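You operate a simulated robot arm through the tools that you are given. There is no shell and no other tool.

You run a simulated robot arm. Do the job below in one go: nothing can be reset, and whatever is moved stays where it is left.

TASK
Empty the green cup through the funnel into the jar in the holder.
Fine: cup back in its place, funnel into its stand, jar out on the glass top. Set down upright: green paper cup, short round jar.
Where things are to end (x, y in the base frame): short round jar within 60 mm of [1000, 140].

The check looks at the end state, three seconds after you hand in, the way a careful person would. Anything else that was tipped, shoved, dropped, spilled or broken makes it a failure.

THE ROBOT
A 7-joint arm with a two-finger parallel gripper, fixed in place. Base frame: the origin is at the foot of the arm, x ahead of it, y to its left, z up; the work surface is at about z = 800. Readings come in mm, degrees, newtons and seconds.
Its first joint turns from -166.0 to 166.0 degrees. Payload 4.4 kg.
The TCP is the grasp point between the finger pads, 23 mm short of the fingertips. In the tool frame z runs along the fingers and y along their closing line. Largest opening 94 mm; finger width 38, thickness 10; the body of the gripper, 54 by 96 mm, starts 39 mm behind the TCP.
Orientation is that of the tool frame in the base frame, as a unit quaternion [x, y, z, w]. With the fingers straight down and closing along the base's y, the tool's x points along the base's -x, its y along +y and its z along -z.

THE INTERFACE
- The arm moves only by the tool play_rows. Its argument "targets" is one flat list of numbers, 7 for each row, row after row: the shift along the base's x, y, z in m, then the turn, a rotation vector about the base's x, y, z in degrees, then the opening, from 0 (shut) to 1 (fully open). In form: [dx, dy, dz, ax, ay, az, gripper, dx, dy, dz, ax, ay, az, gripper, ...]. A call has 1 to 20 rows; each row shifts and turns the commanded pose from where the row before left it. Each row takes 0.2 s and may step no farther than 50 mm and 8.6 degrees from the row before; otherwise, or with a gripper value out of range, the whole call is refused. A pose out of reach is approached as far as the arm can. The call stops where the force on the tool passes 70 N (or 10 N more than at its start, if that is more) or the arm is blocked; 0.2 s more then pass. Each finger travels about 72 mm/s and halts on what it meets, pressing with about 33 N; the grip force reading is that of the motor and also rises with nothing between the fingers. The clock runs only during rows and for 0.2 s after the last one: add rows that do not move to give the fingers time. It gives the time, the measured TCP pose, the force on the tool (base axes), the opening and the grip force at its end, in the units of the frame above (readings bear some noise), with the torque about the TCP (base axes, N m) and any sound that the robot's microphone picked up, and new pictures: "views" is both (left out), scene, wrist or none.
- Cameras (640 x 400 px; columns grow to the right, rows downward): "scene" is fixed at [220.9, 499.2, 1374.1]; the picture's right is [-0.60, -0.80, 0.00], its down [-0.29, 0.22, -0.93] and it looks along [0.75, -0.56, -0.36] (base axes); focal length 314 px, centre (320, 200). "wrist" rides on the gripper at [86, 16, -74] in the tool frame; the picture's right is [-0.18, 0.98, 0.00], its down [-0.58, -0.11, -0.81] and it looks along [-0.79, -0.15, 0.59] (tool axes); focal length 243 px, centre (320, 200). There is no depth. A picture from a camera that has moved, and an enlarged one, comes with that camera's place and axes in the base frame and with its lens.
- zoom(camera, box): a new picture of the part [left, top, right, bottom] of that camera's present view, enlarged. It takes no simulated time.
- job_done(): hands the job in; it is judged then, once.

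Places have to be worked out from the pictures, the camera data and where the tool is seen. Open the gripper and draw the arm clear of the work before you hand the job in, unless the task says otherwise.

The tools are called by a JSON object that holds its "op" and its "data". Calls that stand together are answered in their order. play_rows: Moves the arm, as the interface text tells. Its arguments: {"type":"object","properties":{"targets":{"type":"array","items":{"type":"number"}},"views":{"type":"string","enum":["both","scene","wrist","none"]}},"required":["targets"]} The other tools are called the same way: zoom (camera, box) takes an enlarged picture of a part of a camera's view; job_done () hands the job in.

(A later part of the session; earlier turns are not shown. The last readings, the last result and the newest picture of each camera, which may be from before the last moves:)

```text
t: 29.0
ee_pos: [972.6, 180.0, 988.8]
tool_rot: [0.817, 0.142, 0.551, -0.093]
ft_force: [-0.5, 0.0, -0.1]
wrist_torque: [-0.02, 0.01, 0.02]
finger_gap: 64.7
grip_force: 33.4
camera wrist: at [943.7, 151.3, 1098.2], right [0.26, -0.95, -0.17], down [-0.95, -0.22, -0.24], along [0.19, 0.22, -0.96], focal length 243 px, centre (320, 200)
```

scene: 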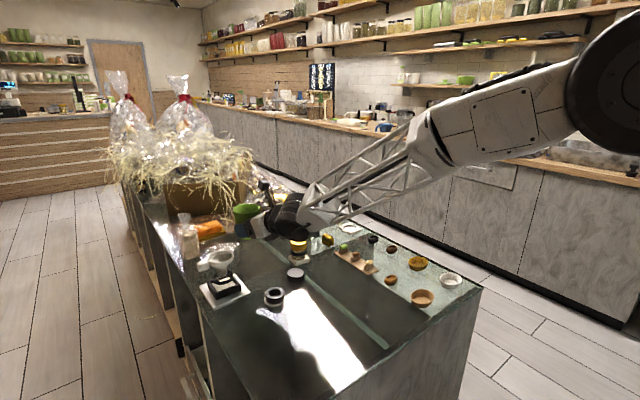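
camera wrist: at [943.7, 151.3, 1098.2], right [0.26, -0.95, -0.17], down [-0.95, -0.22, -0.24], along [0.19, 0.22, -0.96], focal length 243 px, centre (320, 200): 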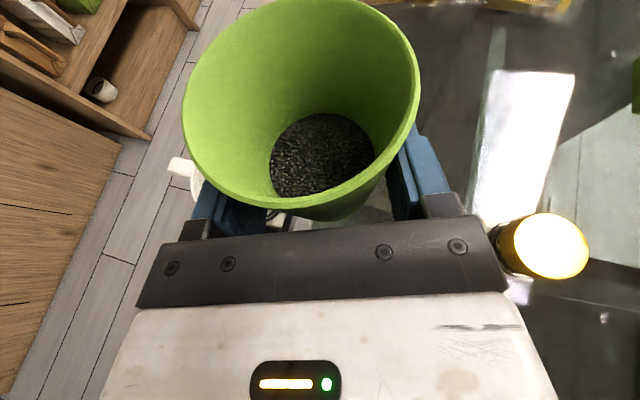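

The cup is upright again with the grains inside. The tool was nearly in line with the forearm, a wrist singularity, so rotating about a level axis failed. I'll turn the tool 25° left about the vertical, which keeps the cup upright, and move beside the funnel. From there I can pour with a pure roll about the tool's own axis.

{"op": "play_rows", "data": {"targets": [0.005, 0.0034, -0.0003, 0, 0, 2.1, 0.5, 0.01, 0.0068, -0.0006, 0, 0, 4.17, 0.5, 0.01, 0.0068, -0.0006, 0, 0, 4.17, 0.5, 0.01, 0.0068, -0.0006, 0, 0, 4.17, 0.5, 0.01, 0.0068, -0.0006, 0, 0, 4.17, 0.5, 0.01, 0.0068, -0.0006, 0, 0, 4.17, 0.5, 0.005, 0.0036, -0.0003, 0, 0, 2.05, 0.5, 0, 0, 0, 0, 0, 0, 0.5], "views": "both"}}

{"op": "zoom", "data": {"camera": "scene", "box": [180, 180, 340, 300]}}

```text
t: 30.8
ee_pos: [1032.9, 220.6, 986.1]
tool_rot: [0.766, 0.316, 0.518, -0.21]
ft_force: [0.2, 0.5, -1.0]
wrist_torque: [0.0, 0.01, 0.03]
finger_gap: 64.4
grip_force: 33.4
camera wrist: at [1018.1, 182.7, 1094.6], right [0.64, -0.75, -0.16], down [-0.76, -0.6, -0.24], along [0.08, 0.28, -0.96], focal length 243 px, centre (320, 200)
```

scene: 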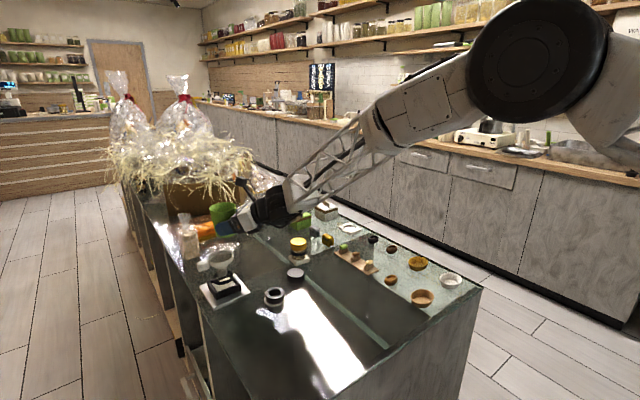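
wrist: 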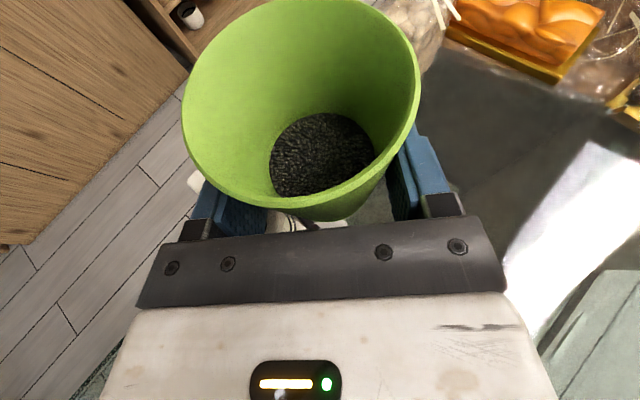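

```text
3.33 times, centred on (260, 240) of scene
camera zoom: at [220.9, 499.2, 1374.1], right [-0.6, -0.8, 0.0], down [-0.29, 0.22, -0.93], along [0.75, -0.56, -0.36], focal length 1046 px, centre (520, 67)
```

zoom: 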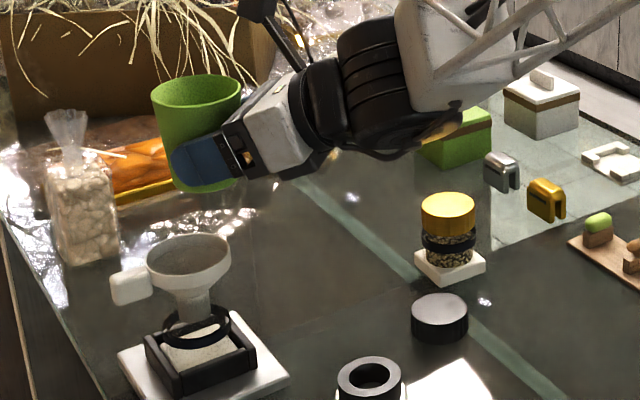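

That pose was reached exactly, with the tool at azimuth 44.5°. I test a pure roll of 30° about the tool axis with no translation.

{"op": "play_rows", "data": {"targets": [0, 0, 0, -1.65, -1.62, 0.93, 0.5, 0, 0, 0, -3.305, -3.245, 1.865, 0.5, 0, 0, 0, -3.305, -3.245, 1.865, 0.5, 0, 0, 0, -3.305, -3.245, 1.865, 0.5, 0, 0, 0, -3.305, -3.245, 1.865, 0.5, 0, 0, 0, -3.305, -3.245, 1.865, 0.5, 0, 0, 0, -1.65, -1.62, 0.93, 0.5], "views": "both"}}

```text
t: 32.4
ee_pos: [1033.1, 219.7, 986.3]
tool_rot: [0.659, 0.504, 0.555, -0.068]
ft_force: [0.2, 0.7, -0.4]
wrist_torque: [0.02, -0.02, 0.02]
finger_gap: 64.5
grip_force: 32.7
camera wrist: at [985.0, 213.6, 1091.4], right [0.75, -0.58, 0.31], down [-0.54, -0.81, -0.22], along [0.38, -0.01, -0.92], focal length 243 px, centre (320, 200)
```

scene: 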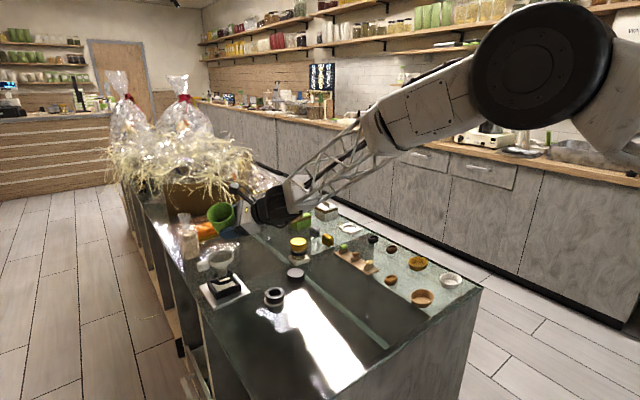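
wrist: 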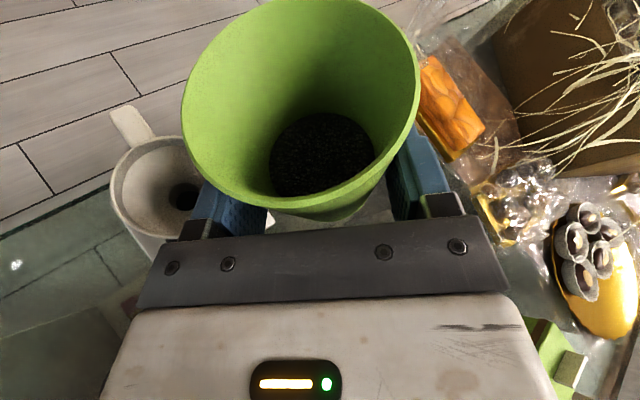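

The pure roll works exactly, with no drift. The funnel is now visible in the wrist view, so I zoom in to check its location relative to the cup.

{"op": "zoom", "data": {"camera": "wrist", "box": [90, 90, 250, 270]}}

{"op": "zoom", "data": {"camera": "scene", "box": [180, 190, 270, 310]}}

```text
2.22 times, centred on (170, 180) of wrist
camera zoom: at [985.0, 213.6, 1091.4], right [0.75, -0.58, 0.31], down [-0.54, -0.81, -0.22], along [0.38, -0.01, -0.92], focal length 539 px, centre (653, 244)
```

zoom: 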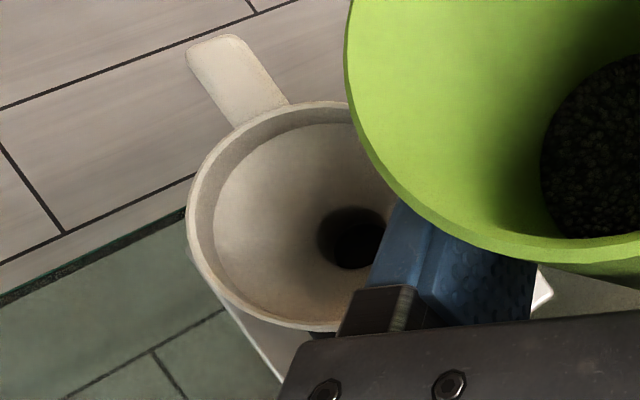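

```text
3.33 times, centred on (225, 250) of scene
camera zoom: at [220.9, 499.2, 1374.1], right [-0.6, -0.8, 0.0], down [-0.29, 0.22, -0.93], along [0.75, -0.56, -0.36], focal length 1046 px, centre (637, 33)
```

zoom: 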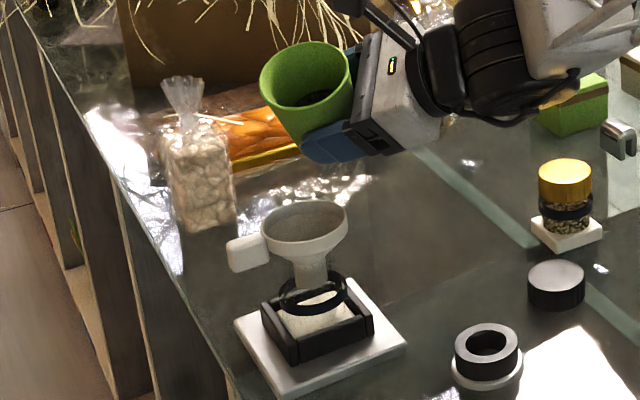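

The wrist view puts the funnel centre at about (978, 276) and the scene view at (979, 273), so I use (978.5, 275). I continue the roll to 60°, lowering to the pour height, then check the lip against the funnel before any grains move.

{"op": "play_rows", "data": {"targets": [0, 0.0008, -0.004, -3.305, -3.245, 1.865, 0.5, 0, 0.0008, -0.004, -3.305, -3.245, 1.865, 0.5, 0, 0.0008, -0.004, -3.305, -3.245, 1.865, 0.5, 0, 0.0008, -0.004, -3.305, -3.245, 1.865, 0.5, 0, 0.0008, -0.004, -3.305, -3.245, 1.865, 0.5, 0, 0.0005, -0.002, -3.305, -3.245, 1.865, 0.5, 0, 0, 0, 0, 0, 0, 0.5], "views": "both"}}

{"op": "zoom", "data": {"camera": "scene", "box": [185, 200, 275, 300]}}

{"op": "zoom", "data": {"camera": "wrist", "box": [80, 60, 320, 260]}}

```text
t: 34.0
ee_pos: [1033.0, 224.5, 964.6]
tool_rot: [0.506, 0.656, 0.555, 0.078]
ft_force: [0.2, 0.1, -0.3]
wrist_torque: [0.0, -0.04, 0.02]
finger_gap: 64.8
grip_force: 33.2
camera wrist: at [951.9, 237.9, 1045.4], right [0.65, -0.26, 0.71], down [-0.32, -0.95, -0.05], along [0.68, -0.19, -0.7], focal length 243 px, centre (320, 200)
```

scene: 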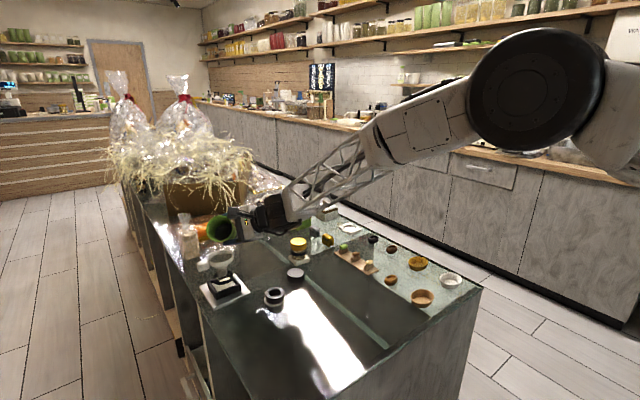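
wrist: 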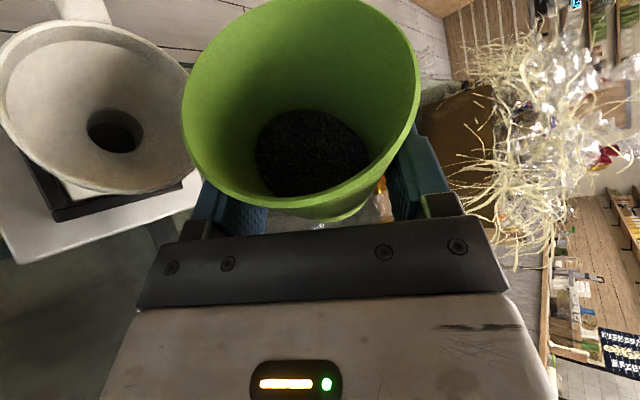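

```text
4.00 times, centred on (230, 250) of scene
camera zoom: at [220.9, 499.2, 1374.1], right [-0.6, -0.8, 0.0], down [-0.29, 0.22, -0.93], along [0.75, -0.56, -0.36], focal length 1255 px, centre (680, 0)
```

zoom: 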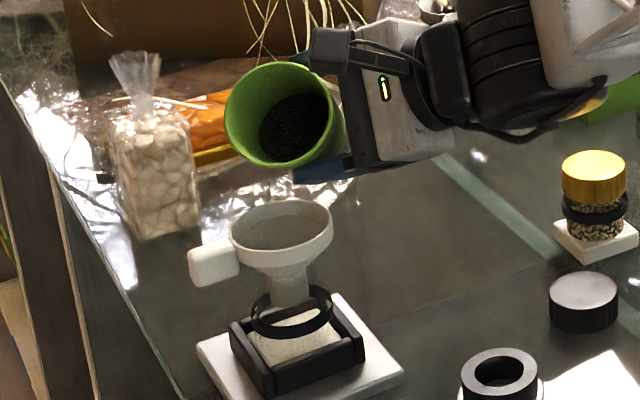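

```text
2.00 times, centred on (200, 160) of wrist
camera zoom: at [951.9, 237.9, 1045.4], right [0.65, -0.26, 0.71], down [-0.32, -0.95, -0.05], along [0.68, -0.19, -0.7], focal length 485 px, centre (560, 280)
```

zoom: 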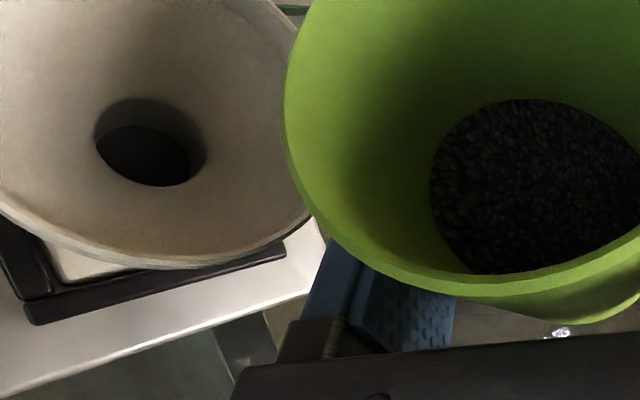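

The lip is about 11 mm upstream of the funnel centre and 40 mm above the rim, as planned, and the funnel's hole appears within 3 mm of the prediction. I roll slowly to about 75°, then 90°, with the lip staying over the funnel.

{"op": "play_rows", "data": {"targets": [0.0004, 0.001, -0.0003, -1.983, -1.947, 1.119, 0.5, 0.0004, 0.001, -0.0003, -1.983, -1.947, 1.119, 0.5, 0.0004, 0.001, -0.0003, -1.983, -1.947, 1.119, 0.5, 0.0004, 0.001, -0.0003, -1.983, -1.947, 1.119, 0.5, 0.0004, 0.001, -0.0003, -1.983, -1.947, 1.119, 0.5, -0.0004, 0.0015, 0.0008, -1.983, -1.947, 1.119, 0.5, -0.0004, 0.0015, 0.0008, -1.983, -1.947, 1.119, 0.5, 0, 0, 0, 0, 0, 0, 0.5], "views": "both"}}

{"op": "zoom", "data": {"camera": "scene", "box": [185, 200, 275, 300]}}

{"op": "zoom", "data": {"camera": "wrist", "box": [80, 60, 320, 260]}}

```text
t: 35.8
ee_pos: [1035.3, 231.5, 964.0]
tool_rot: [0.377, 0.737, 0.532, 0.177]
ft_force: [0.0, 0.1, -0.4]
wrist_torque: [-0.02, -0.02, 0.04]
finger_gap: 64.8
grip_force: 33.2
camera wrist: at [934.7, 249.3, 1019.5], right [0.48, 0.01, 0.88], down [-0.2, -0.97, 0.12], along [0.85, -0.23, -0.47], focal length 243 px, centre (320, 200)
```

scene: 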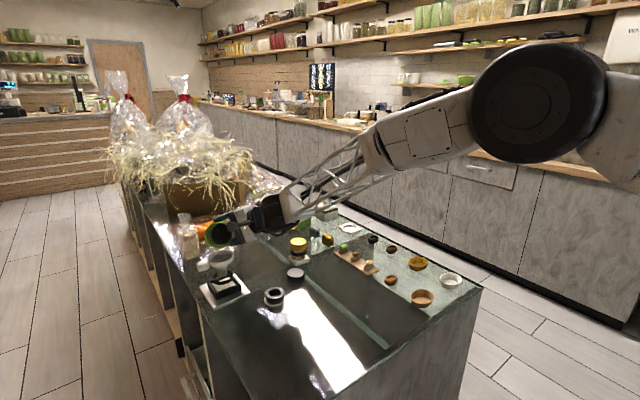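
wrist: 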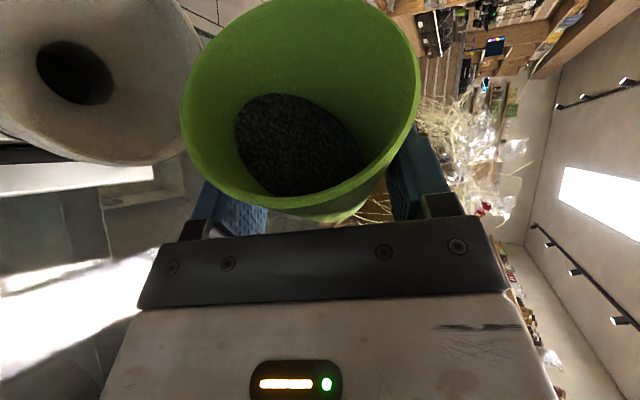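

```text
4.00 times, centred on (230, 250) of scene
camera zoom: at [220.9, 499.2, 1374.1], right [-0.6, -0.8, 0.0], down [-0.29, 0.22, -0.93], along [0.75, -0.56, -0.36], focal length 1255 px, centre (680, 0)
```

zoom: 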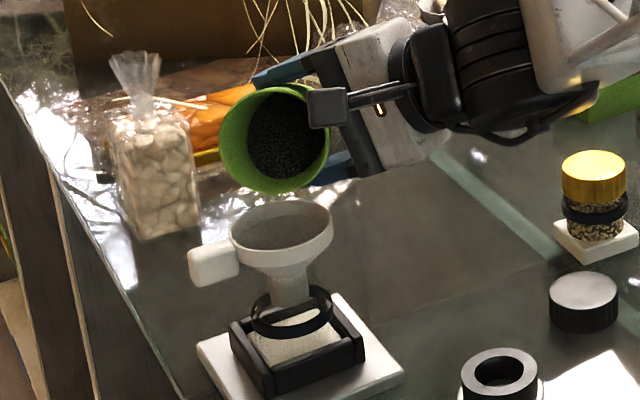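

```text
2.00 times, centred on (200, 160) of wrist
camera zoom: at [934.7, 249.3, 1019.5], right [0.48, 0.01, 0.88], down [-0.2, -0.97, 0.12], along [0.85, -0.23, -0.47], focal length 485 px, centre (560, 280)
```

zoom: 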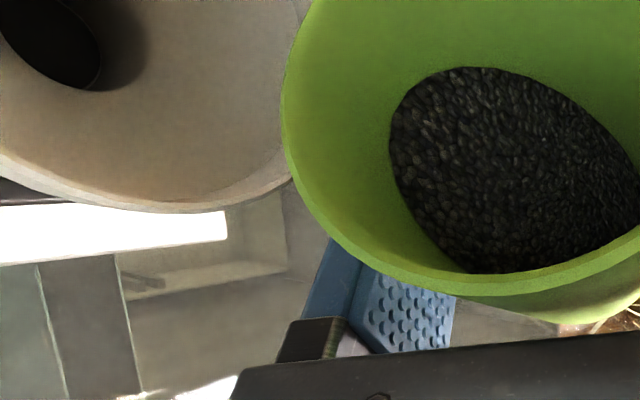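

The grains are sliding toward the lip but still inside at about 81° of roll, and the lip stays over the funnel. I continue in 2° steps to about 96°.

{"op": "play_rows", "data": {"targets": [-0.0005, 0.0013, 0.0007, -1.322, -1.298, 0.746, 0.5, -0.0005, 0.0013, 0.0007, -1.322, -1.298, 0.746, 0.5, -0.0005, 0.0013, 0.0007, -1.322, -1.298, 0.746, 0.5, -0.0005, 0.0013, 0.0007, -1.322, -1.298, 0.746, 0.5, -0.0004, 0.001, 0.0006, -1.322, -1.298, 0.746, 0.5, -0.0006, 0.0011, 0.0016, -1.322, -1.298, 0.746, 0.5, -0.0006, 0.0011, 0.0016, -1.322, -1.298, 0.746, 0.5, 0, 0, 0, 0, 0, 0, 0.5, 0, 0, 0, 0, 0, 0, 0.5], "views": "both"}}

{"op": "zoom", "data": {"camera": "scene", "box": [185, 200, 275, 300]}}

{"op": "zoom", "data": {"camera": "wrist", "box": [80, 20, 320, 220]}}

```text
t: 37.8
ee_pos: [1031.4, 240.0, 971.2]
tool_rot: [0.284, 0.777, 0.507, 0.241]
ft_force: [0.7, 0.5, -0.1]
wrist_torque: [-0.01, 0.03, 0.03]
finger_gap: 64.5
grip_force: 32.8
camera wrist: at [921.8, 255.7, 1006.6], right [0.33, 0.19, 0.92], down [-0.14, -0.96, 0.25], along [0.93, -0.21, -0.29], focal length 243 px, centre (320, 200)
```

scene: 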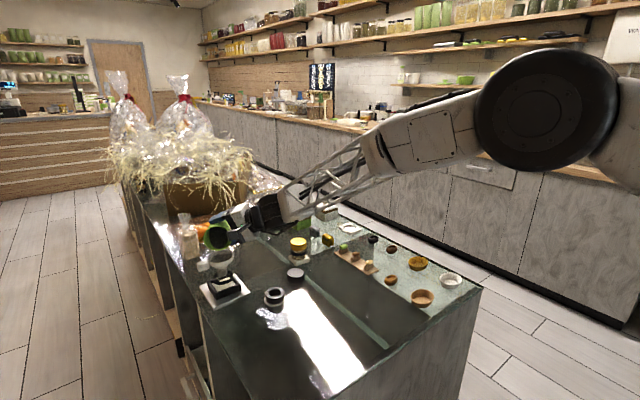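
wrist: 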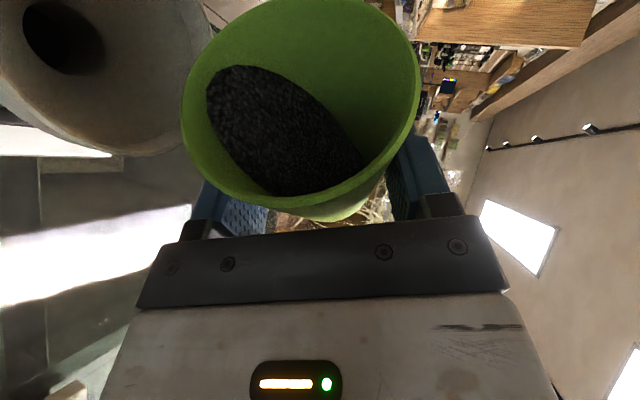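

```text
4.00 times, centred on (230, 250) of scene
camera zoom: at [220.9, 499.2, 1374.1], right [-0.6, -0.8, 0.0], down [-0.29, 0.22, -0.93], along [0.75, -0.56, -0.36], focal length 1255 px, centre (680, 0)
```

zoom: 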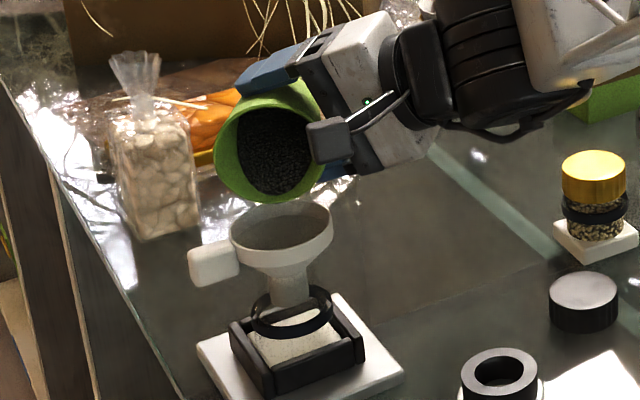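

```text
2.00 times, centred on (200, 120) of wrist
camera zoom: at [921.8, 255.7, 1006.6], right [0.33, 0.19, 0.92], down [-0.14, -0.96, 0.25], along [0.93, -0.21, -0.29], focal length 485 px, centre (560, 360)
```

zoom: 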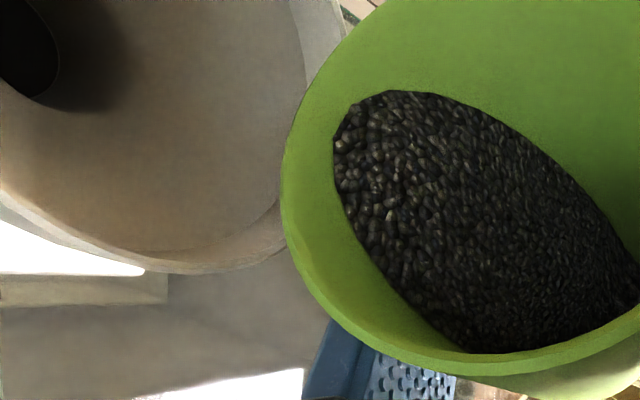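

The grains have piled near the lip at about 95° of roll, with nothing spilled. I continue in 2° steps with pauses, so they drain gradually.

{"op": "play_rows", "data": {"targets": [-0.0006, 0.0011, 0.0016, -1.322, -1.298, 0.746, 0.5, 0, 0, 0, 0, 0, 0, 0.5, -0.0006, 0.0011, 0.0016, -1.322, -1.298, 0.746, 0.5, 0, 0, 0, 0, 0, 0, 0.5, 0, 0, 0, 0, 0, 0, 0.5], "views": "both"}}

{"op": "zoom", "data": {"camera": "scene", "box": [185, 200, 275, 300]}}

{"op": "zoom", "data": {"camera": "wrist", "box": [80, 20, 320, 220]}}

```text
t: 39.0
ee_pos: [1030.4, 242.9, 972.6]
tool_rot: [0.258, 0.786, 0.498, 0.259]
ft_force: [-0.1, 0.4, 0.3]
wrist_torque: [-0.01, 0.03, -0.02]
finger_gap: 64.2
grip_force: 33.3
camera wrist: at [919.5, 256.7, 1003.9], right [0.28, 0.24, 0.93], down [-0.12, -0.95, 0.29], along [0.95, -0.2, -0.24], focal length 243 px, centre (320, 200)
```

scene: 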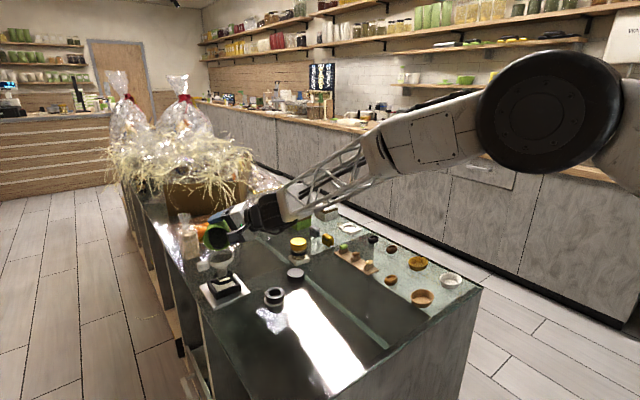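
wrist: 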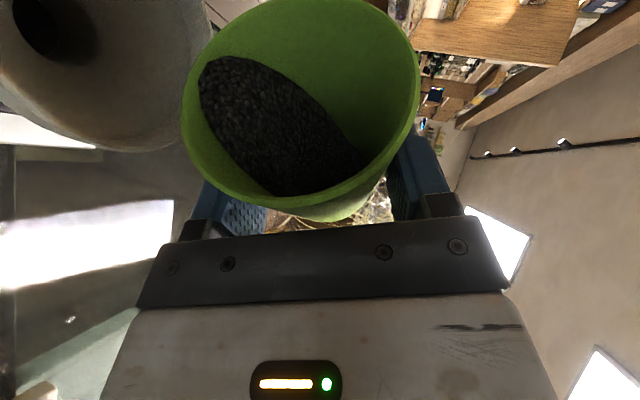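

```text
4.00 times, centred on (230, 250) of scene
camera zoom: at [220.9, 499.2, 1374.1], right [-0.6, -0.8, 0.0], down [-0.29, 0.22, -0.93], along [0.75, -0.56, -0.36], focal length 1255 px, centre (680, 0)
```

zoom: 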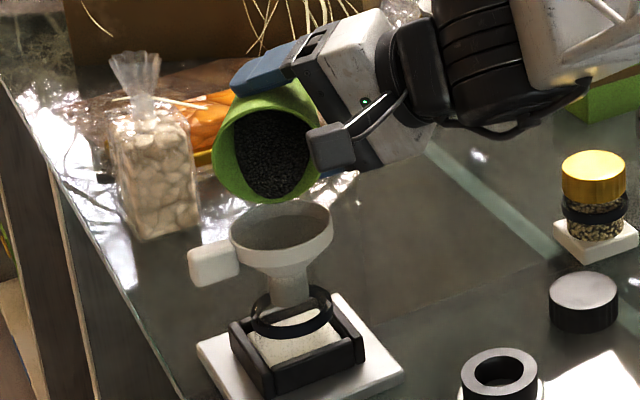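

```text
2.00 times, centred on (200, 120) of wrist
camera zoom: at [919.5, 256.7, 1003.9], right [0.28, 0.24, 0.93], down [-0.12, -0.95, 0.29], along [0.95, -0.2, -0.24], focal length 485 px, centre (560, 360)
```

zoom: 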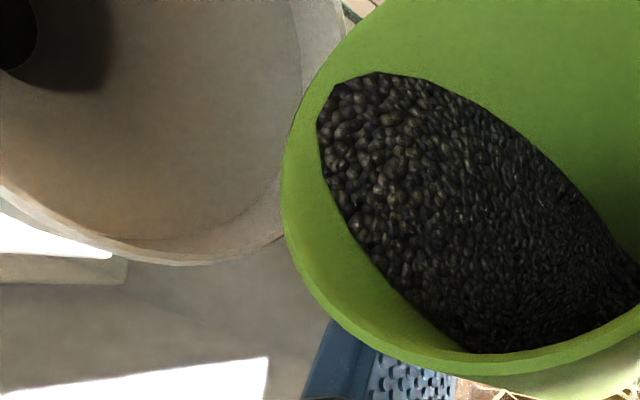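

The lip tracks the prediction, and a refined comparison puts the funnel at about (978, 272.5), so the lip is about 12 mm upstream of centre. I keep tipping slowly toward 105°.

{"op": "play_rows", "data": {"targets": [-0.001, 0.0002, 0.002, -1.322, -1.298, 0.746, 0.5, 0, 0, 0, 0, 0, 0, 0.5, -0.001, 0.0002, 0.002, -1.322, -1.298, 0.746, 0.5, 0, 0, 0, 0, 0, 0, 0.5, 0, 0, 0, 0, 0, 0, 0.5], "views": "both"}}

{"op": "zoom", "data": {"camera": "scene", "box": [195, 220, 265, 290]}}

{"op": "zoom", "data": {"camera": "wrist", "box": [40, 0, 360, 220]}}

```text
t: 40.2
ee_pos: [1028.0, 243.7, 978.2]
tool_rot: [0.229, 0.795, 0.489, 0.275]
ft_force: [-0.1, 0.0, 0.1]
wrist_torque: [-0.02, 0.01, 0.0]
finger_gap: 64.0
grip_force: 33.0
camera wrist: at [915.9, 256.2, 1002.4], right [0.23, 0.29, 0.93], down [-0.11, -0.94, 0.32], along [0.97, -0.18, -0.18], focal length 243 px, centre (320, 200)
```

scene: 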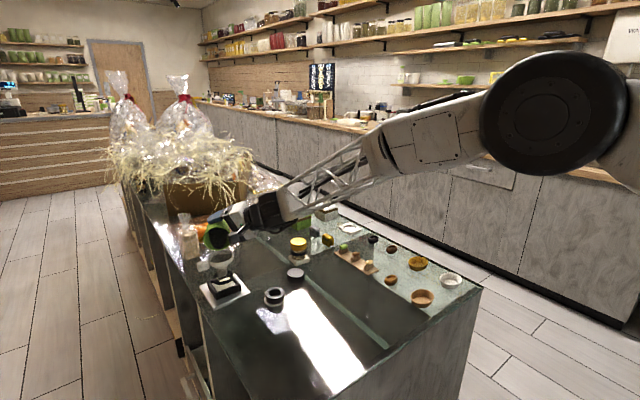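
wrist: 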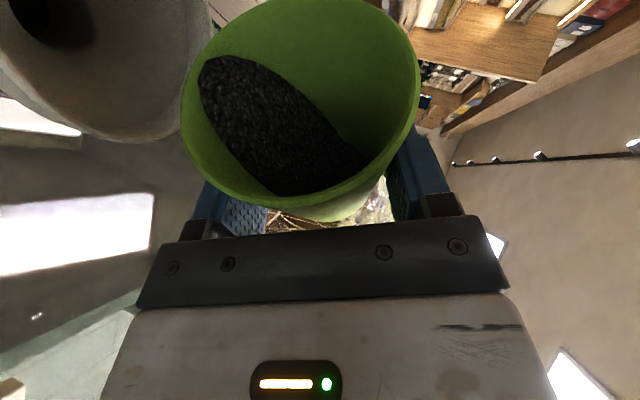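

```text
5.71 times, centred on (230, 255) of scene
camera zoom: at [220.9, 499.2, 1374.1], right [-0.6, -0.8, 0.0], down [-0.29, 0.22, -0.93], along [0.75, -0.56, -0.36], focal length 1792 px, centre (834, -114)
```

zoom: 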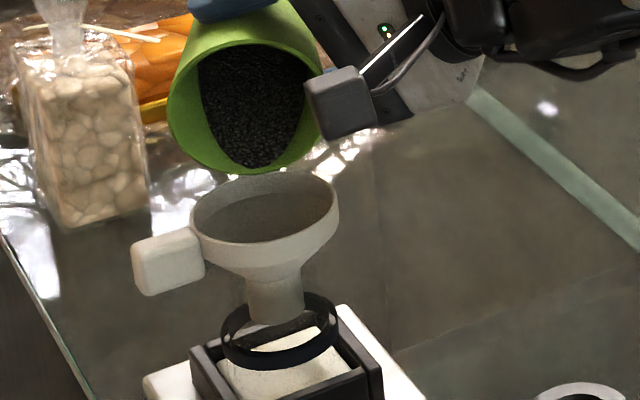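

```text
1.82 times, centred on (200, 110) of wrist
camera zoom: at [915.9, 256.2, 1002.4], right [0.23, 0.29, 0.93], down [-0.11, -0.94, 0.32], along [0.97, -0.18, -0.18], focal length 441 px, centre (538, 364)
```

zoom: 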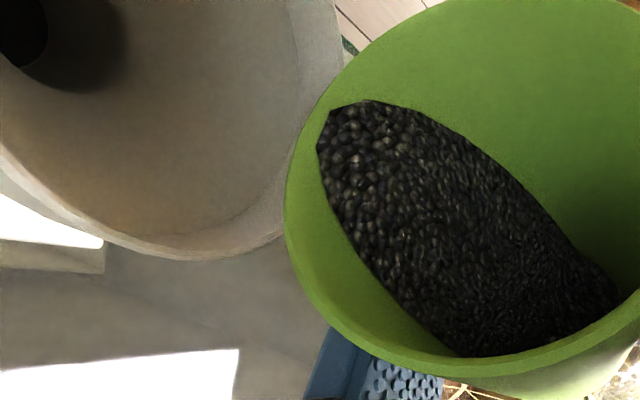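

The flow front is at the lip, which is over the funnel and about 13 mm above the rim. I continue in slow 2° steps with waits.

{"op": "play_rows", "data": {"targets": [-0.0009, 0.001, 0.0012, -1.322, -1.298, 0.746, 0.5, 0, 0, 0, 0, 0, 0, 0.5, 0, 0, 0, 0, 0, 0, 0.5, -0.0009, 0.001, 0.0012, -1.322, -1.298, 0.746, 0.5, 0, 0, 0, 0, 0, 0, 0.5, 0, 0, 0, 0, 0, 0, 0.5], "views": "both"}}

{"op": "zoom", "data": {"camera": "scene", "box": [195, 220, 265, 290]}}

{"op": "zoom", "data": {"camera": "wrist", "box": [40, 0, 360, 220]}}

```text
t: 41.6
ee_pos: [1026.2, 245.4, 981.2]
tool_rot: [0.202, 0.802, 0.479, 0.293]
ft_force: [0.3, -0.3, -1.1]
wrist_torque: [0.0, -0.01, 0.0]
finger_gap: 64.1
grip_force: 32.3
camera wrist: at [912.9, 255.8, 999.6], right [0.18, 0.34, 0.92], down [-0.1, -0.93, 0.36], along [0.98, -0.16, -0.13], focal length 243 px, centre (320, 200)
```

scene: 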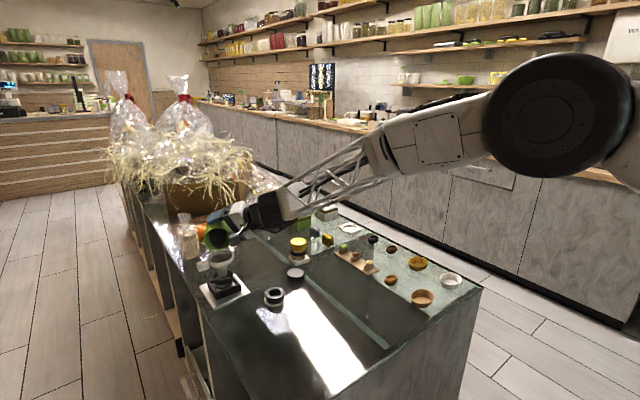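
wrist: 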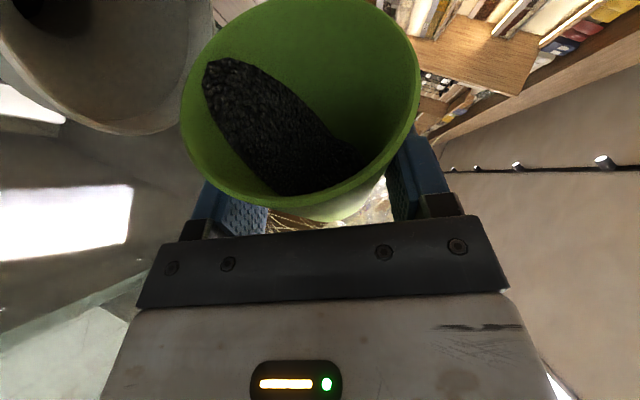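

```text
5.71 times, centred on (230, 255) of scene
camera zoom: at [220.9, 499.2, 1374.1], right [-0.6, -0.8, 0.0], down [-0.29, 0.22, -0.93], along [0.75, -0.56, -0.36], focal length 1792 px, centre (834, -114)
```

zoom: 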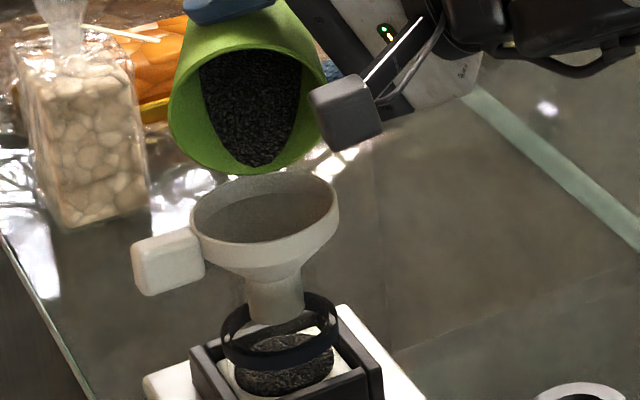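

```text
1.82 times, centred on (200, 110) of wrist
camera zoom: at [912.9, 255.8, 999.6], right [0.18, 0.34, 0.92], down [-0.1, -0.93, 0.36], along [0.98, -0.16, -0.13], focal length 441 px, centre (538, 364)
```

zoom: 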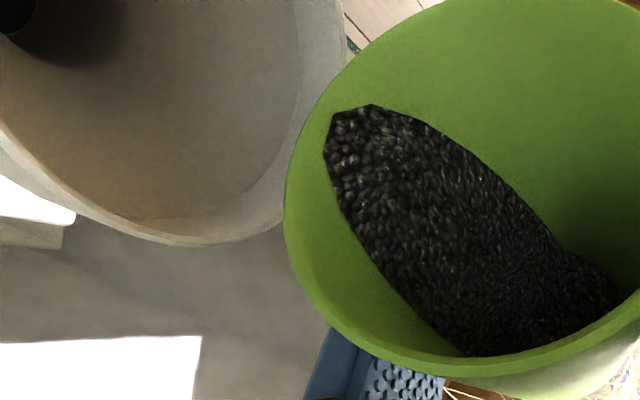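

Grains are now landing in the jar, with dark fill visible under the band and no spill in view. I keep tipping slowly.

{"op": "play_rows", "data": {"targets": [-0.0009, 0.001, 0.0012, -1.322, -1.298, 0.746, 0.5, 0, 0, 0, 0, 0, 0, 0.5, 0, 0, 0, 0, 0, 0, 0.5, -0.0009, 0.001, 0.0012, -1.322, -1.298, 0.746, 0.5, 0, 0, 0, 0, 0, 0, 0.5, 0, 0, 0, 0, 0, 0, 0.5], "views": "both"}}

{"op": "zoom", "data": {"camera": "scene", "box": [195, 220, 265, 290]}}

{"op": "zoom", "data": {"camera": "wrist", "box": [40, 0, 360, 220]}}

```text
t: 43.0
ee_pos: [1024.1, 246.6, 982.2]
tool_rot: [0.174, 0.809, 0.469, 0.309]
ft_force: [-0.7, 0.5, -0.2]
wrist_torque: [0.01, -0.02, 0.02]
finger_gap: 64.2
grip_force: 33.3
camera wrist: at [910.1, 255.5, 996.2], right [0.13, 0.39, 0.91], down [-0.1, -0.91, 0.4], along [0.99, -0.14, -0.08], focal length 243 px, centre (320, 200)
```

scene: 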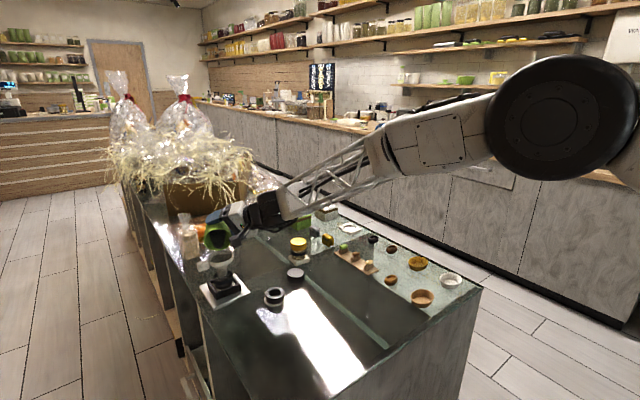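
wrist: 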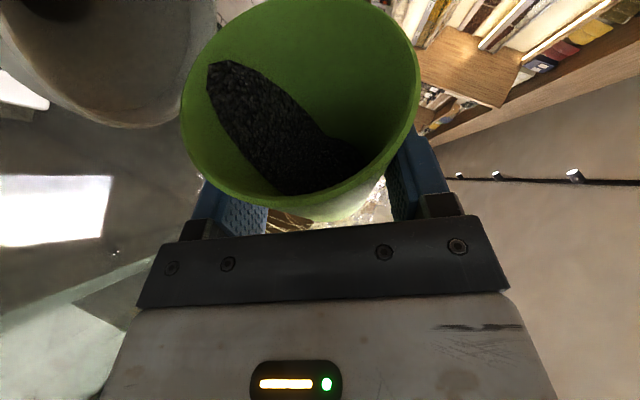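

```text
5.71 times, centred on (230, 255) of scene
camera zoom: at [220.9, 499.2, 1374.1], right [-0.6, -0.8, 0.0], down [-0.29, 0.22, -0.93], along [0.75, -0.56, -0.36], focal length 1792 px, centre (834, -114)
```

zoom: 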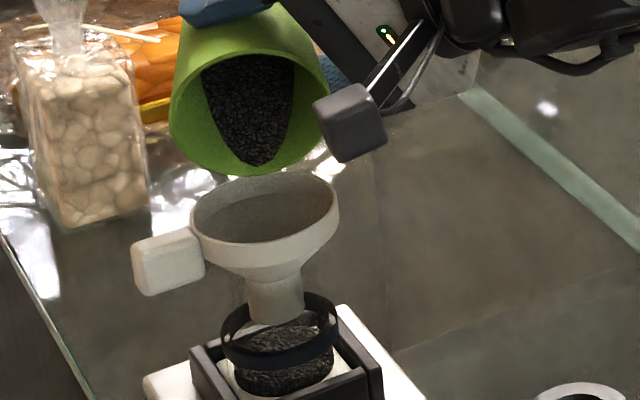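

```text
1.82 times, centred on (200, 110) of wrist
camera zoom: at [910.1, 255.5, 996.2], right [0.13, 0.39, 0.91], down [-0.1, -0.91, 0.4], along [0.99, -0.14, -0.08], focal length 441 px, centre (538, 364)
```

zoom: 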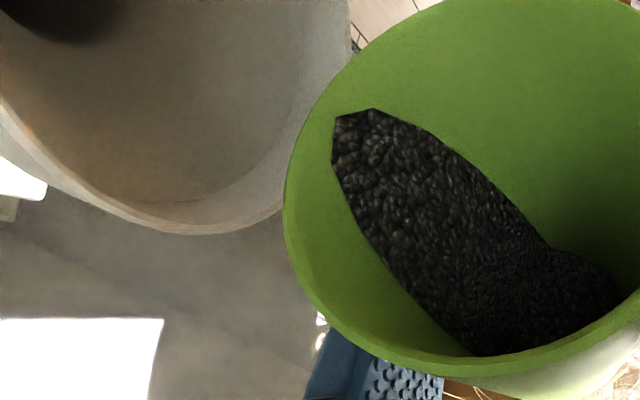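

The jar keeps filling and nothing has gone outside. I continue tipping.

{"op": "play_rows", "data": {"targets": [-0.0009, 0.0012, 0.0012, -1.322, -1.298, 0.746, 0.5, 0, 0, 0, 0, 0, 0, 0.5, 0, 0, 0, 0, 0, 0, 0.5, -0.0009, 0.0012, 0.0012, -1.322, -1.298, 0.746, 0.5, 0, 0, 0, 0, 0, 0, 0.5, 0, 0, 0, 0, 0, 0, 0.5, -0.0009, 0.0012, 0.0012, -1.322, -1.298, 0.746, 0.5, 0, 0, 0, 0, 0, 0, 0.5, 0, 0, 0, 0, 0, 0, 0.5], "views": "both"}}

{"op": "zoom", "data": {"camera": "scene", "box": [195, 220, 265, 290]}}

{"op": "zoom", "data": {"camera": "wrist", "box": [40, 0, 360, 220]}}

```text
t: 45.0
ee_pos: [1021.1, 250.3, 986.2]
tool_rot: [0.131, 0.817, 0.452, 0.332]
ft_force: [0.6, -0.2, 0.3]
wrist_torque: [0.03, -0.02, 0.0]
finger_gap: 64.0
grip_force: 32.6
camera wrist: at [906.1, 254.8, 991.3], right [0.05, 0.45, 0.89], down [-0.09, -0.89, 0.46], along [0.99, -0.1, 0.0], focal length 243 px, centre (320, 200)
```

scene: 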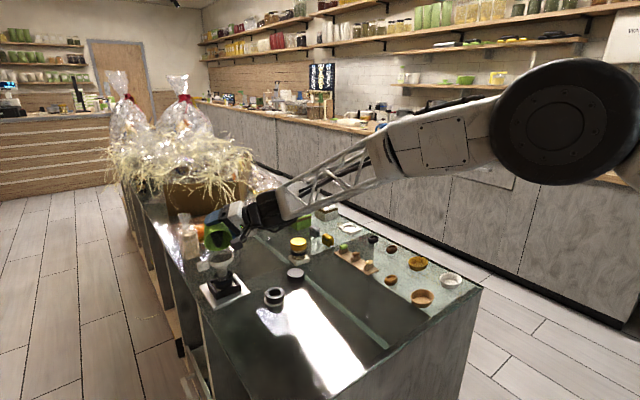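
wrist: 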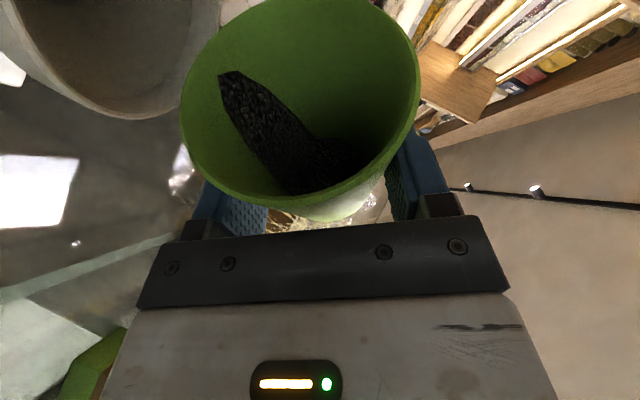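

```text
5.71 times, centred on (230, 255) of scene
camera zoom: at [220.9, 499.2, 1374.1], right [-0.6, -0.8, 0.0], down [-0.29, 0.22, -0.93], along [0.75, -0.56, -0.36], focal length 1792 px, centre (834, -114)
```

zoom: 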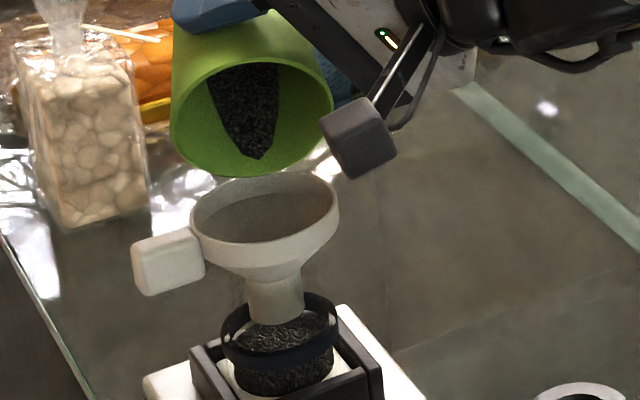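

```text
1.82 times, centred on (200, 110) of wrist
camera zoom: at [906.1, 254.8, 991.3], right [0.05, 0.45, 0.89], down [-0.09, -0.89, 0.46], along [0.99, -0.1, 0.0], focal length 441 px, centre (538, 364)
```

zoom: 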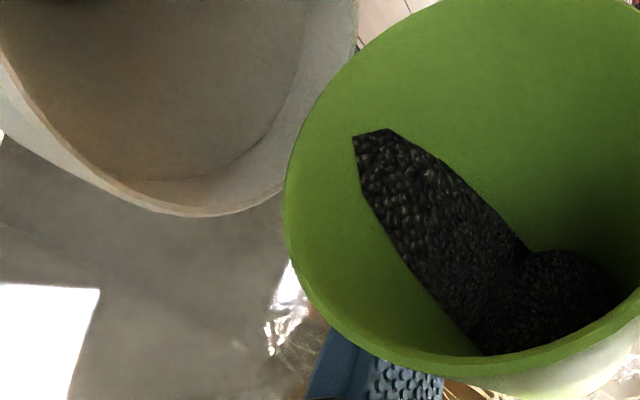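

The cup is now less than half full and the jar is filling cleanly. I continue.

{"op": "play_rows", "data": {"targets": [-0.0012, 0.0009, 0.0009, -1.322, -1.298, 0.746, 0.5, 0, 0, 0, 0, 0, 0, 0.5, 0, 0, 0, 0, 0, 0, 0.5, -0.0012, 0.0009, 0.0009, -1.322, -1.298, 0.746, 0.5, 0, 0, 0, 0, 0, 0, 0.5, 0, 0, 0, 0, 0, 0, 0.5, -0.0012, 0.0009, 0.0009, -1.322, -1.298, 0.746, 0.5, 0, 0, 0, 0, 0, 0, 0.5, 0, 0, 0, 0, 0, 0, 0.5], "views": "both"}}

{"op": "zoom", "data": {"camera": "scene", "box": [195, 220, 265, 290]}}

{"op": "zoom", "data": {"camera": "wrist", "box": [40, 0, 360, 220]}}

```text
t: 47.0
ee_pos: [1016.8, 253.1, 989.7]
tool_rot: [0.088, 0.823, 0.434, 0.356]
ft_force: [-0.4, -0.4, -0.3]
wrist_torque: [0.0, -0.01, -0.04]
finger_gap: 64.0
grip_force: 33.5
camera wrist: at [902.5, 253.0, 986.1], right [-0.03, 0.51, 0.86], down [-0.09, -0.86, 0.51], along [1.0, -0.06, 0.07], focal length 243 px, centre (320, 200)
```

scene: 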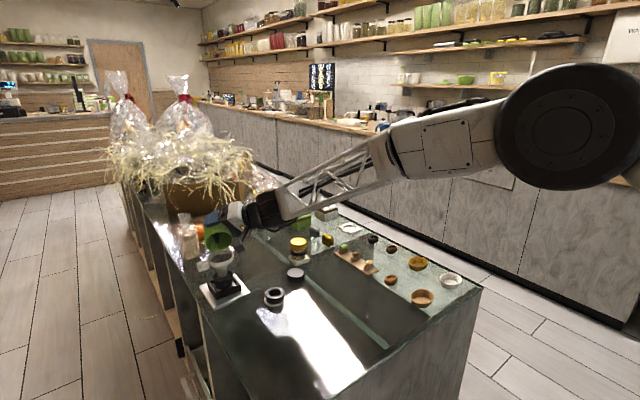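
wrist: 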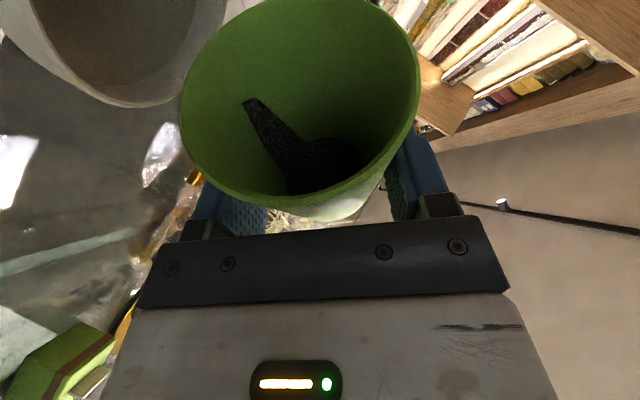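

```text
5.71 times, centred on (230, 255) of scene
camera zoom: at [220.9, 499.2, 1374.1], right [-0.6, -0.8, 0.0], down [-0.29, 0.22, -0.93], along [0.75, -0.56, -0.36], focal length 1792 px, centre (834, -114)
```

zoom: 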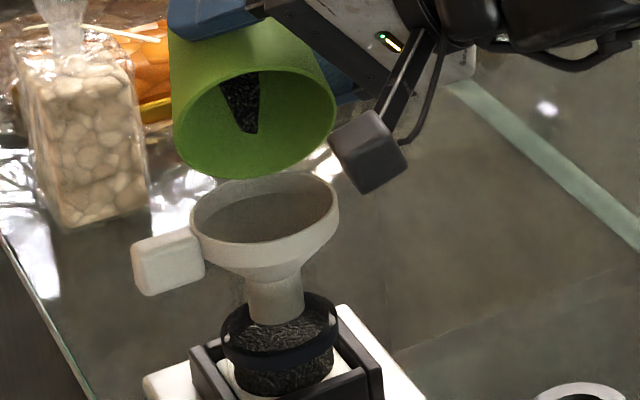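

```text
1.82 times, centred on (200, 110) of wrist
camera zoom: at [902.5, 253.0, 986.1], right [-0.03, 0.51, 0.86], down [-0.09, -0.86, 0.51], along [1.0, -0.06, 0.07], focal length 441 px, centre (538, 364)
```

zoom: 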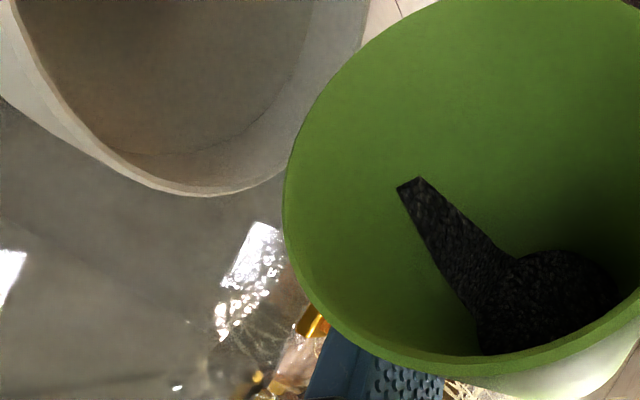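

Only a small tongue of grains remains in the cup. I continue the slow tip toward 135°.

{"op": "play_rows", "data": {"targets": [-0.0012, 0.0009, 0.0009, -1.322, -1.298, 0.746, 0.5, 0, 0, 0, 0, 0, 0, 0.5, -0.0012, 0.0009, 0.0009, -1.322, -1.298, 0.746, 0.5, 0, 0, 0, 0, 0, 0, 0.5, -0.0012, 0.0009, 0.0009, -1.322, -1.298, 0.746, 0.5, 0, 0, 0, 0, 0, 0, 0.5, -0.0012, 0.0009, 0.0009, -1.322, -1.298, 0.746, 0.5, 0, 0, 0, 0, 0, 0, 0.5, -0.0012, 0.0009, 0.0009, -1.322, -1.298, 0.746, 0.5, 0, 0, 0, 0, 0, 0, 0.5, 0, 0, 0, 0, 0, 0, 0.5], "views": "both"}}

{"op": "zoom", "data": {"camera": "scene", "box": [195, 220, 265, 290]}}

{"op": "zoom", "data": {"camera": "wrist", "box": [40, 0, 360, 220]}}

```text
t: 49.4
ee_pos: [1011.3, 258.8, 993.7]
tool_rot: [0.014, 0.828, 0.402, 0.391]
ft_force: [-0.3, 1.0, 0.1]
wrist_torque: [-0.01, 0.01, -0.02]
finger_gap: 63.7
grip_force: 33.8
camera wrist: at [897.8, 249.5, 977.4], right [-0.16, 0.6, 0.78], down [-0.1, -0.8, 0.59], along [0.98, 0.02, 0.18], focal length 243 px, centre (320, 200)
```

scene: 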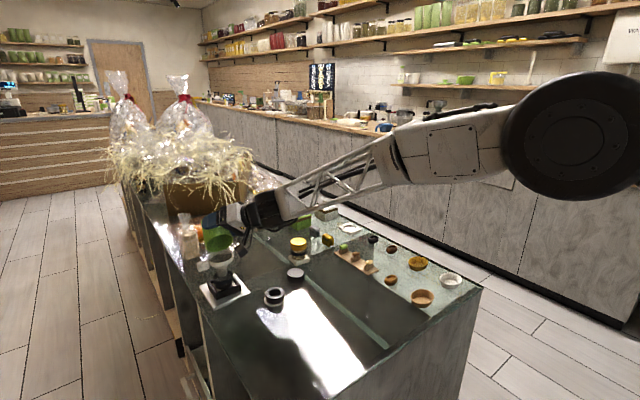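
wrist: 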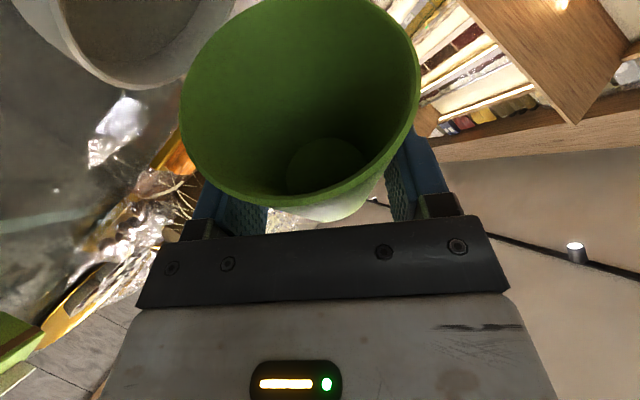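

```text
5.71 times, centred on (230, 255) of scene
camera zoom: at [220.9, 499.2, 1374.1], right [-0.6, -0.8, 0.0], down [-0.29, 0.22, -0.93], along [0.75, -0.56, -0.36], focal length 1792 px, centre (834, -114)
```

zoom: 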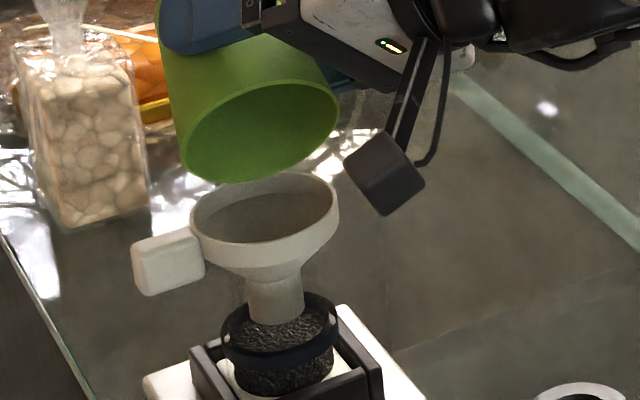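

```text
1.82 times, centred on (200, 110) of wrist
camera zoom: at [897.8, 249.5, 977.4], right [-0.16, 0.6, 0.78], down [-0.1, -0.8, 0.59], along [0.98, 0.02, 0.18], focal length 441 px, centre (538, 364)
```

zoom: 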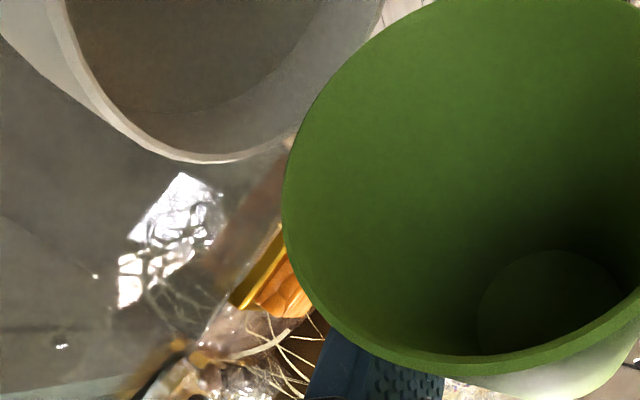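

The cup is empty and the jar holds the grains. I wait a second for the funnel to drain, lift about 45 mm, and roll the cup back upright.

{"op": "play_rows", "data": {"targets": [0, 0, 0, 0, 0, 0, 0.5, 0, 0, 0, 0, 0, 0, 0.5, 0, 0, 0, 0, 0, 0, 0.5, 0, 0, 0, 0, 0, 0, 0.5, 0, 0, 0.008, 0, 0, 0, 0.5, 0, 0, 0.015, 0, 0, 0, 0.5, 0, 0, 0.015, 0, 0, 0, 0.5, 0, 0, 0.008, 0, 0, 0, 0.5, 0, 0, 0, 5.478, 5.445, -3.092, 0.5, 0, 0, 0, 5.478, 5.445, -3.092, 0.5, 0, 0, 0, 5.478, 5.445, -3.092, 0.5, 0, 0, 0, 5.478, 5.445, -3.092, 0.5, 0, 0, 0, 5.478, 5.445, -3.092, 0.5, 0, 0, 0, 5.478, 5.445, -3.092, 0.5], "views": "both"}}

{"op": "zoom", "data": {"camera": "scene", "box": [190, 220, 270, 310]}}

```text
t: 52.4
ee_pos: [1010.8, 258.7, 1039.2]
tool_rot: [0.364, 0.744, 0.529, 0.184]
ft_force: [0.0, 0.0, 0.2]
wrist_torque: [-0.04, 0.06, 0.0]
finger_gap: 63.4
grip_force: 32.7
camera wrist: at [910.4, 275.7, 1091.8], right [0.46, 0.04, 0.89], down [-0.18, -0.97, 0.14], along [0.87, -0.22, -0.45], focal length 243 px, centre (320, 200)
```

scene: 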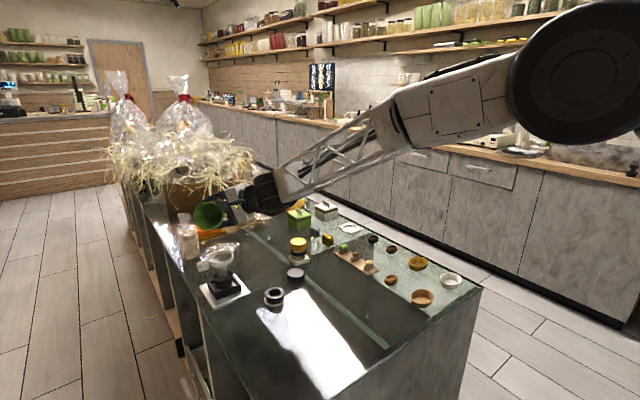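
wrist: 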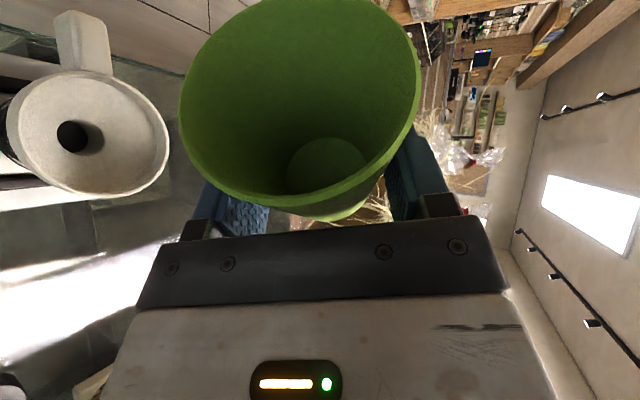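

```text
4.44 times, centred on (230, 265) of scene
camera zoom: at [220.9, 499.2, 1374.1], right [-0.6, -0.8, 0.0], down [-0.29, 0.22, -0.93], along [0.75, -0.56, -0.36], focal length 1394 px, centre (720, -89)
```

zoom: 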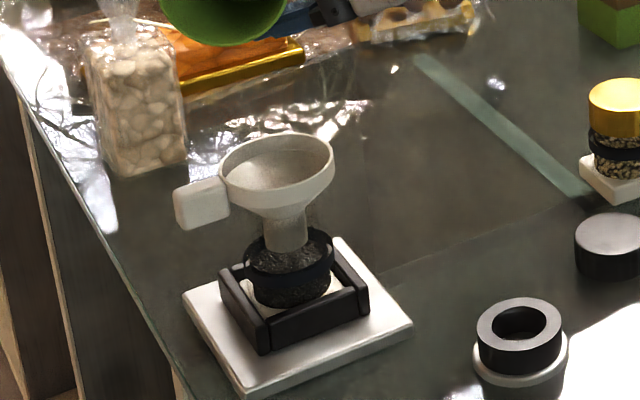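

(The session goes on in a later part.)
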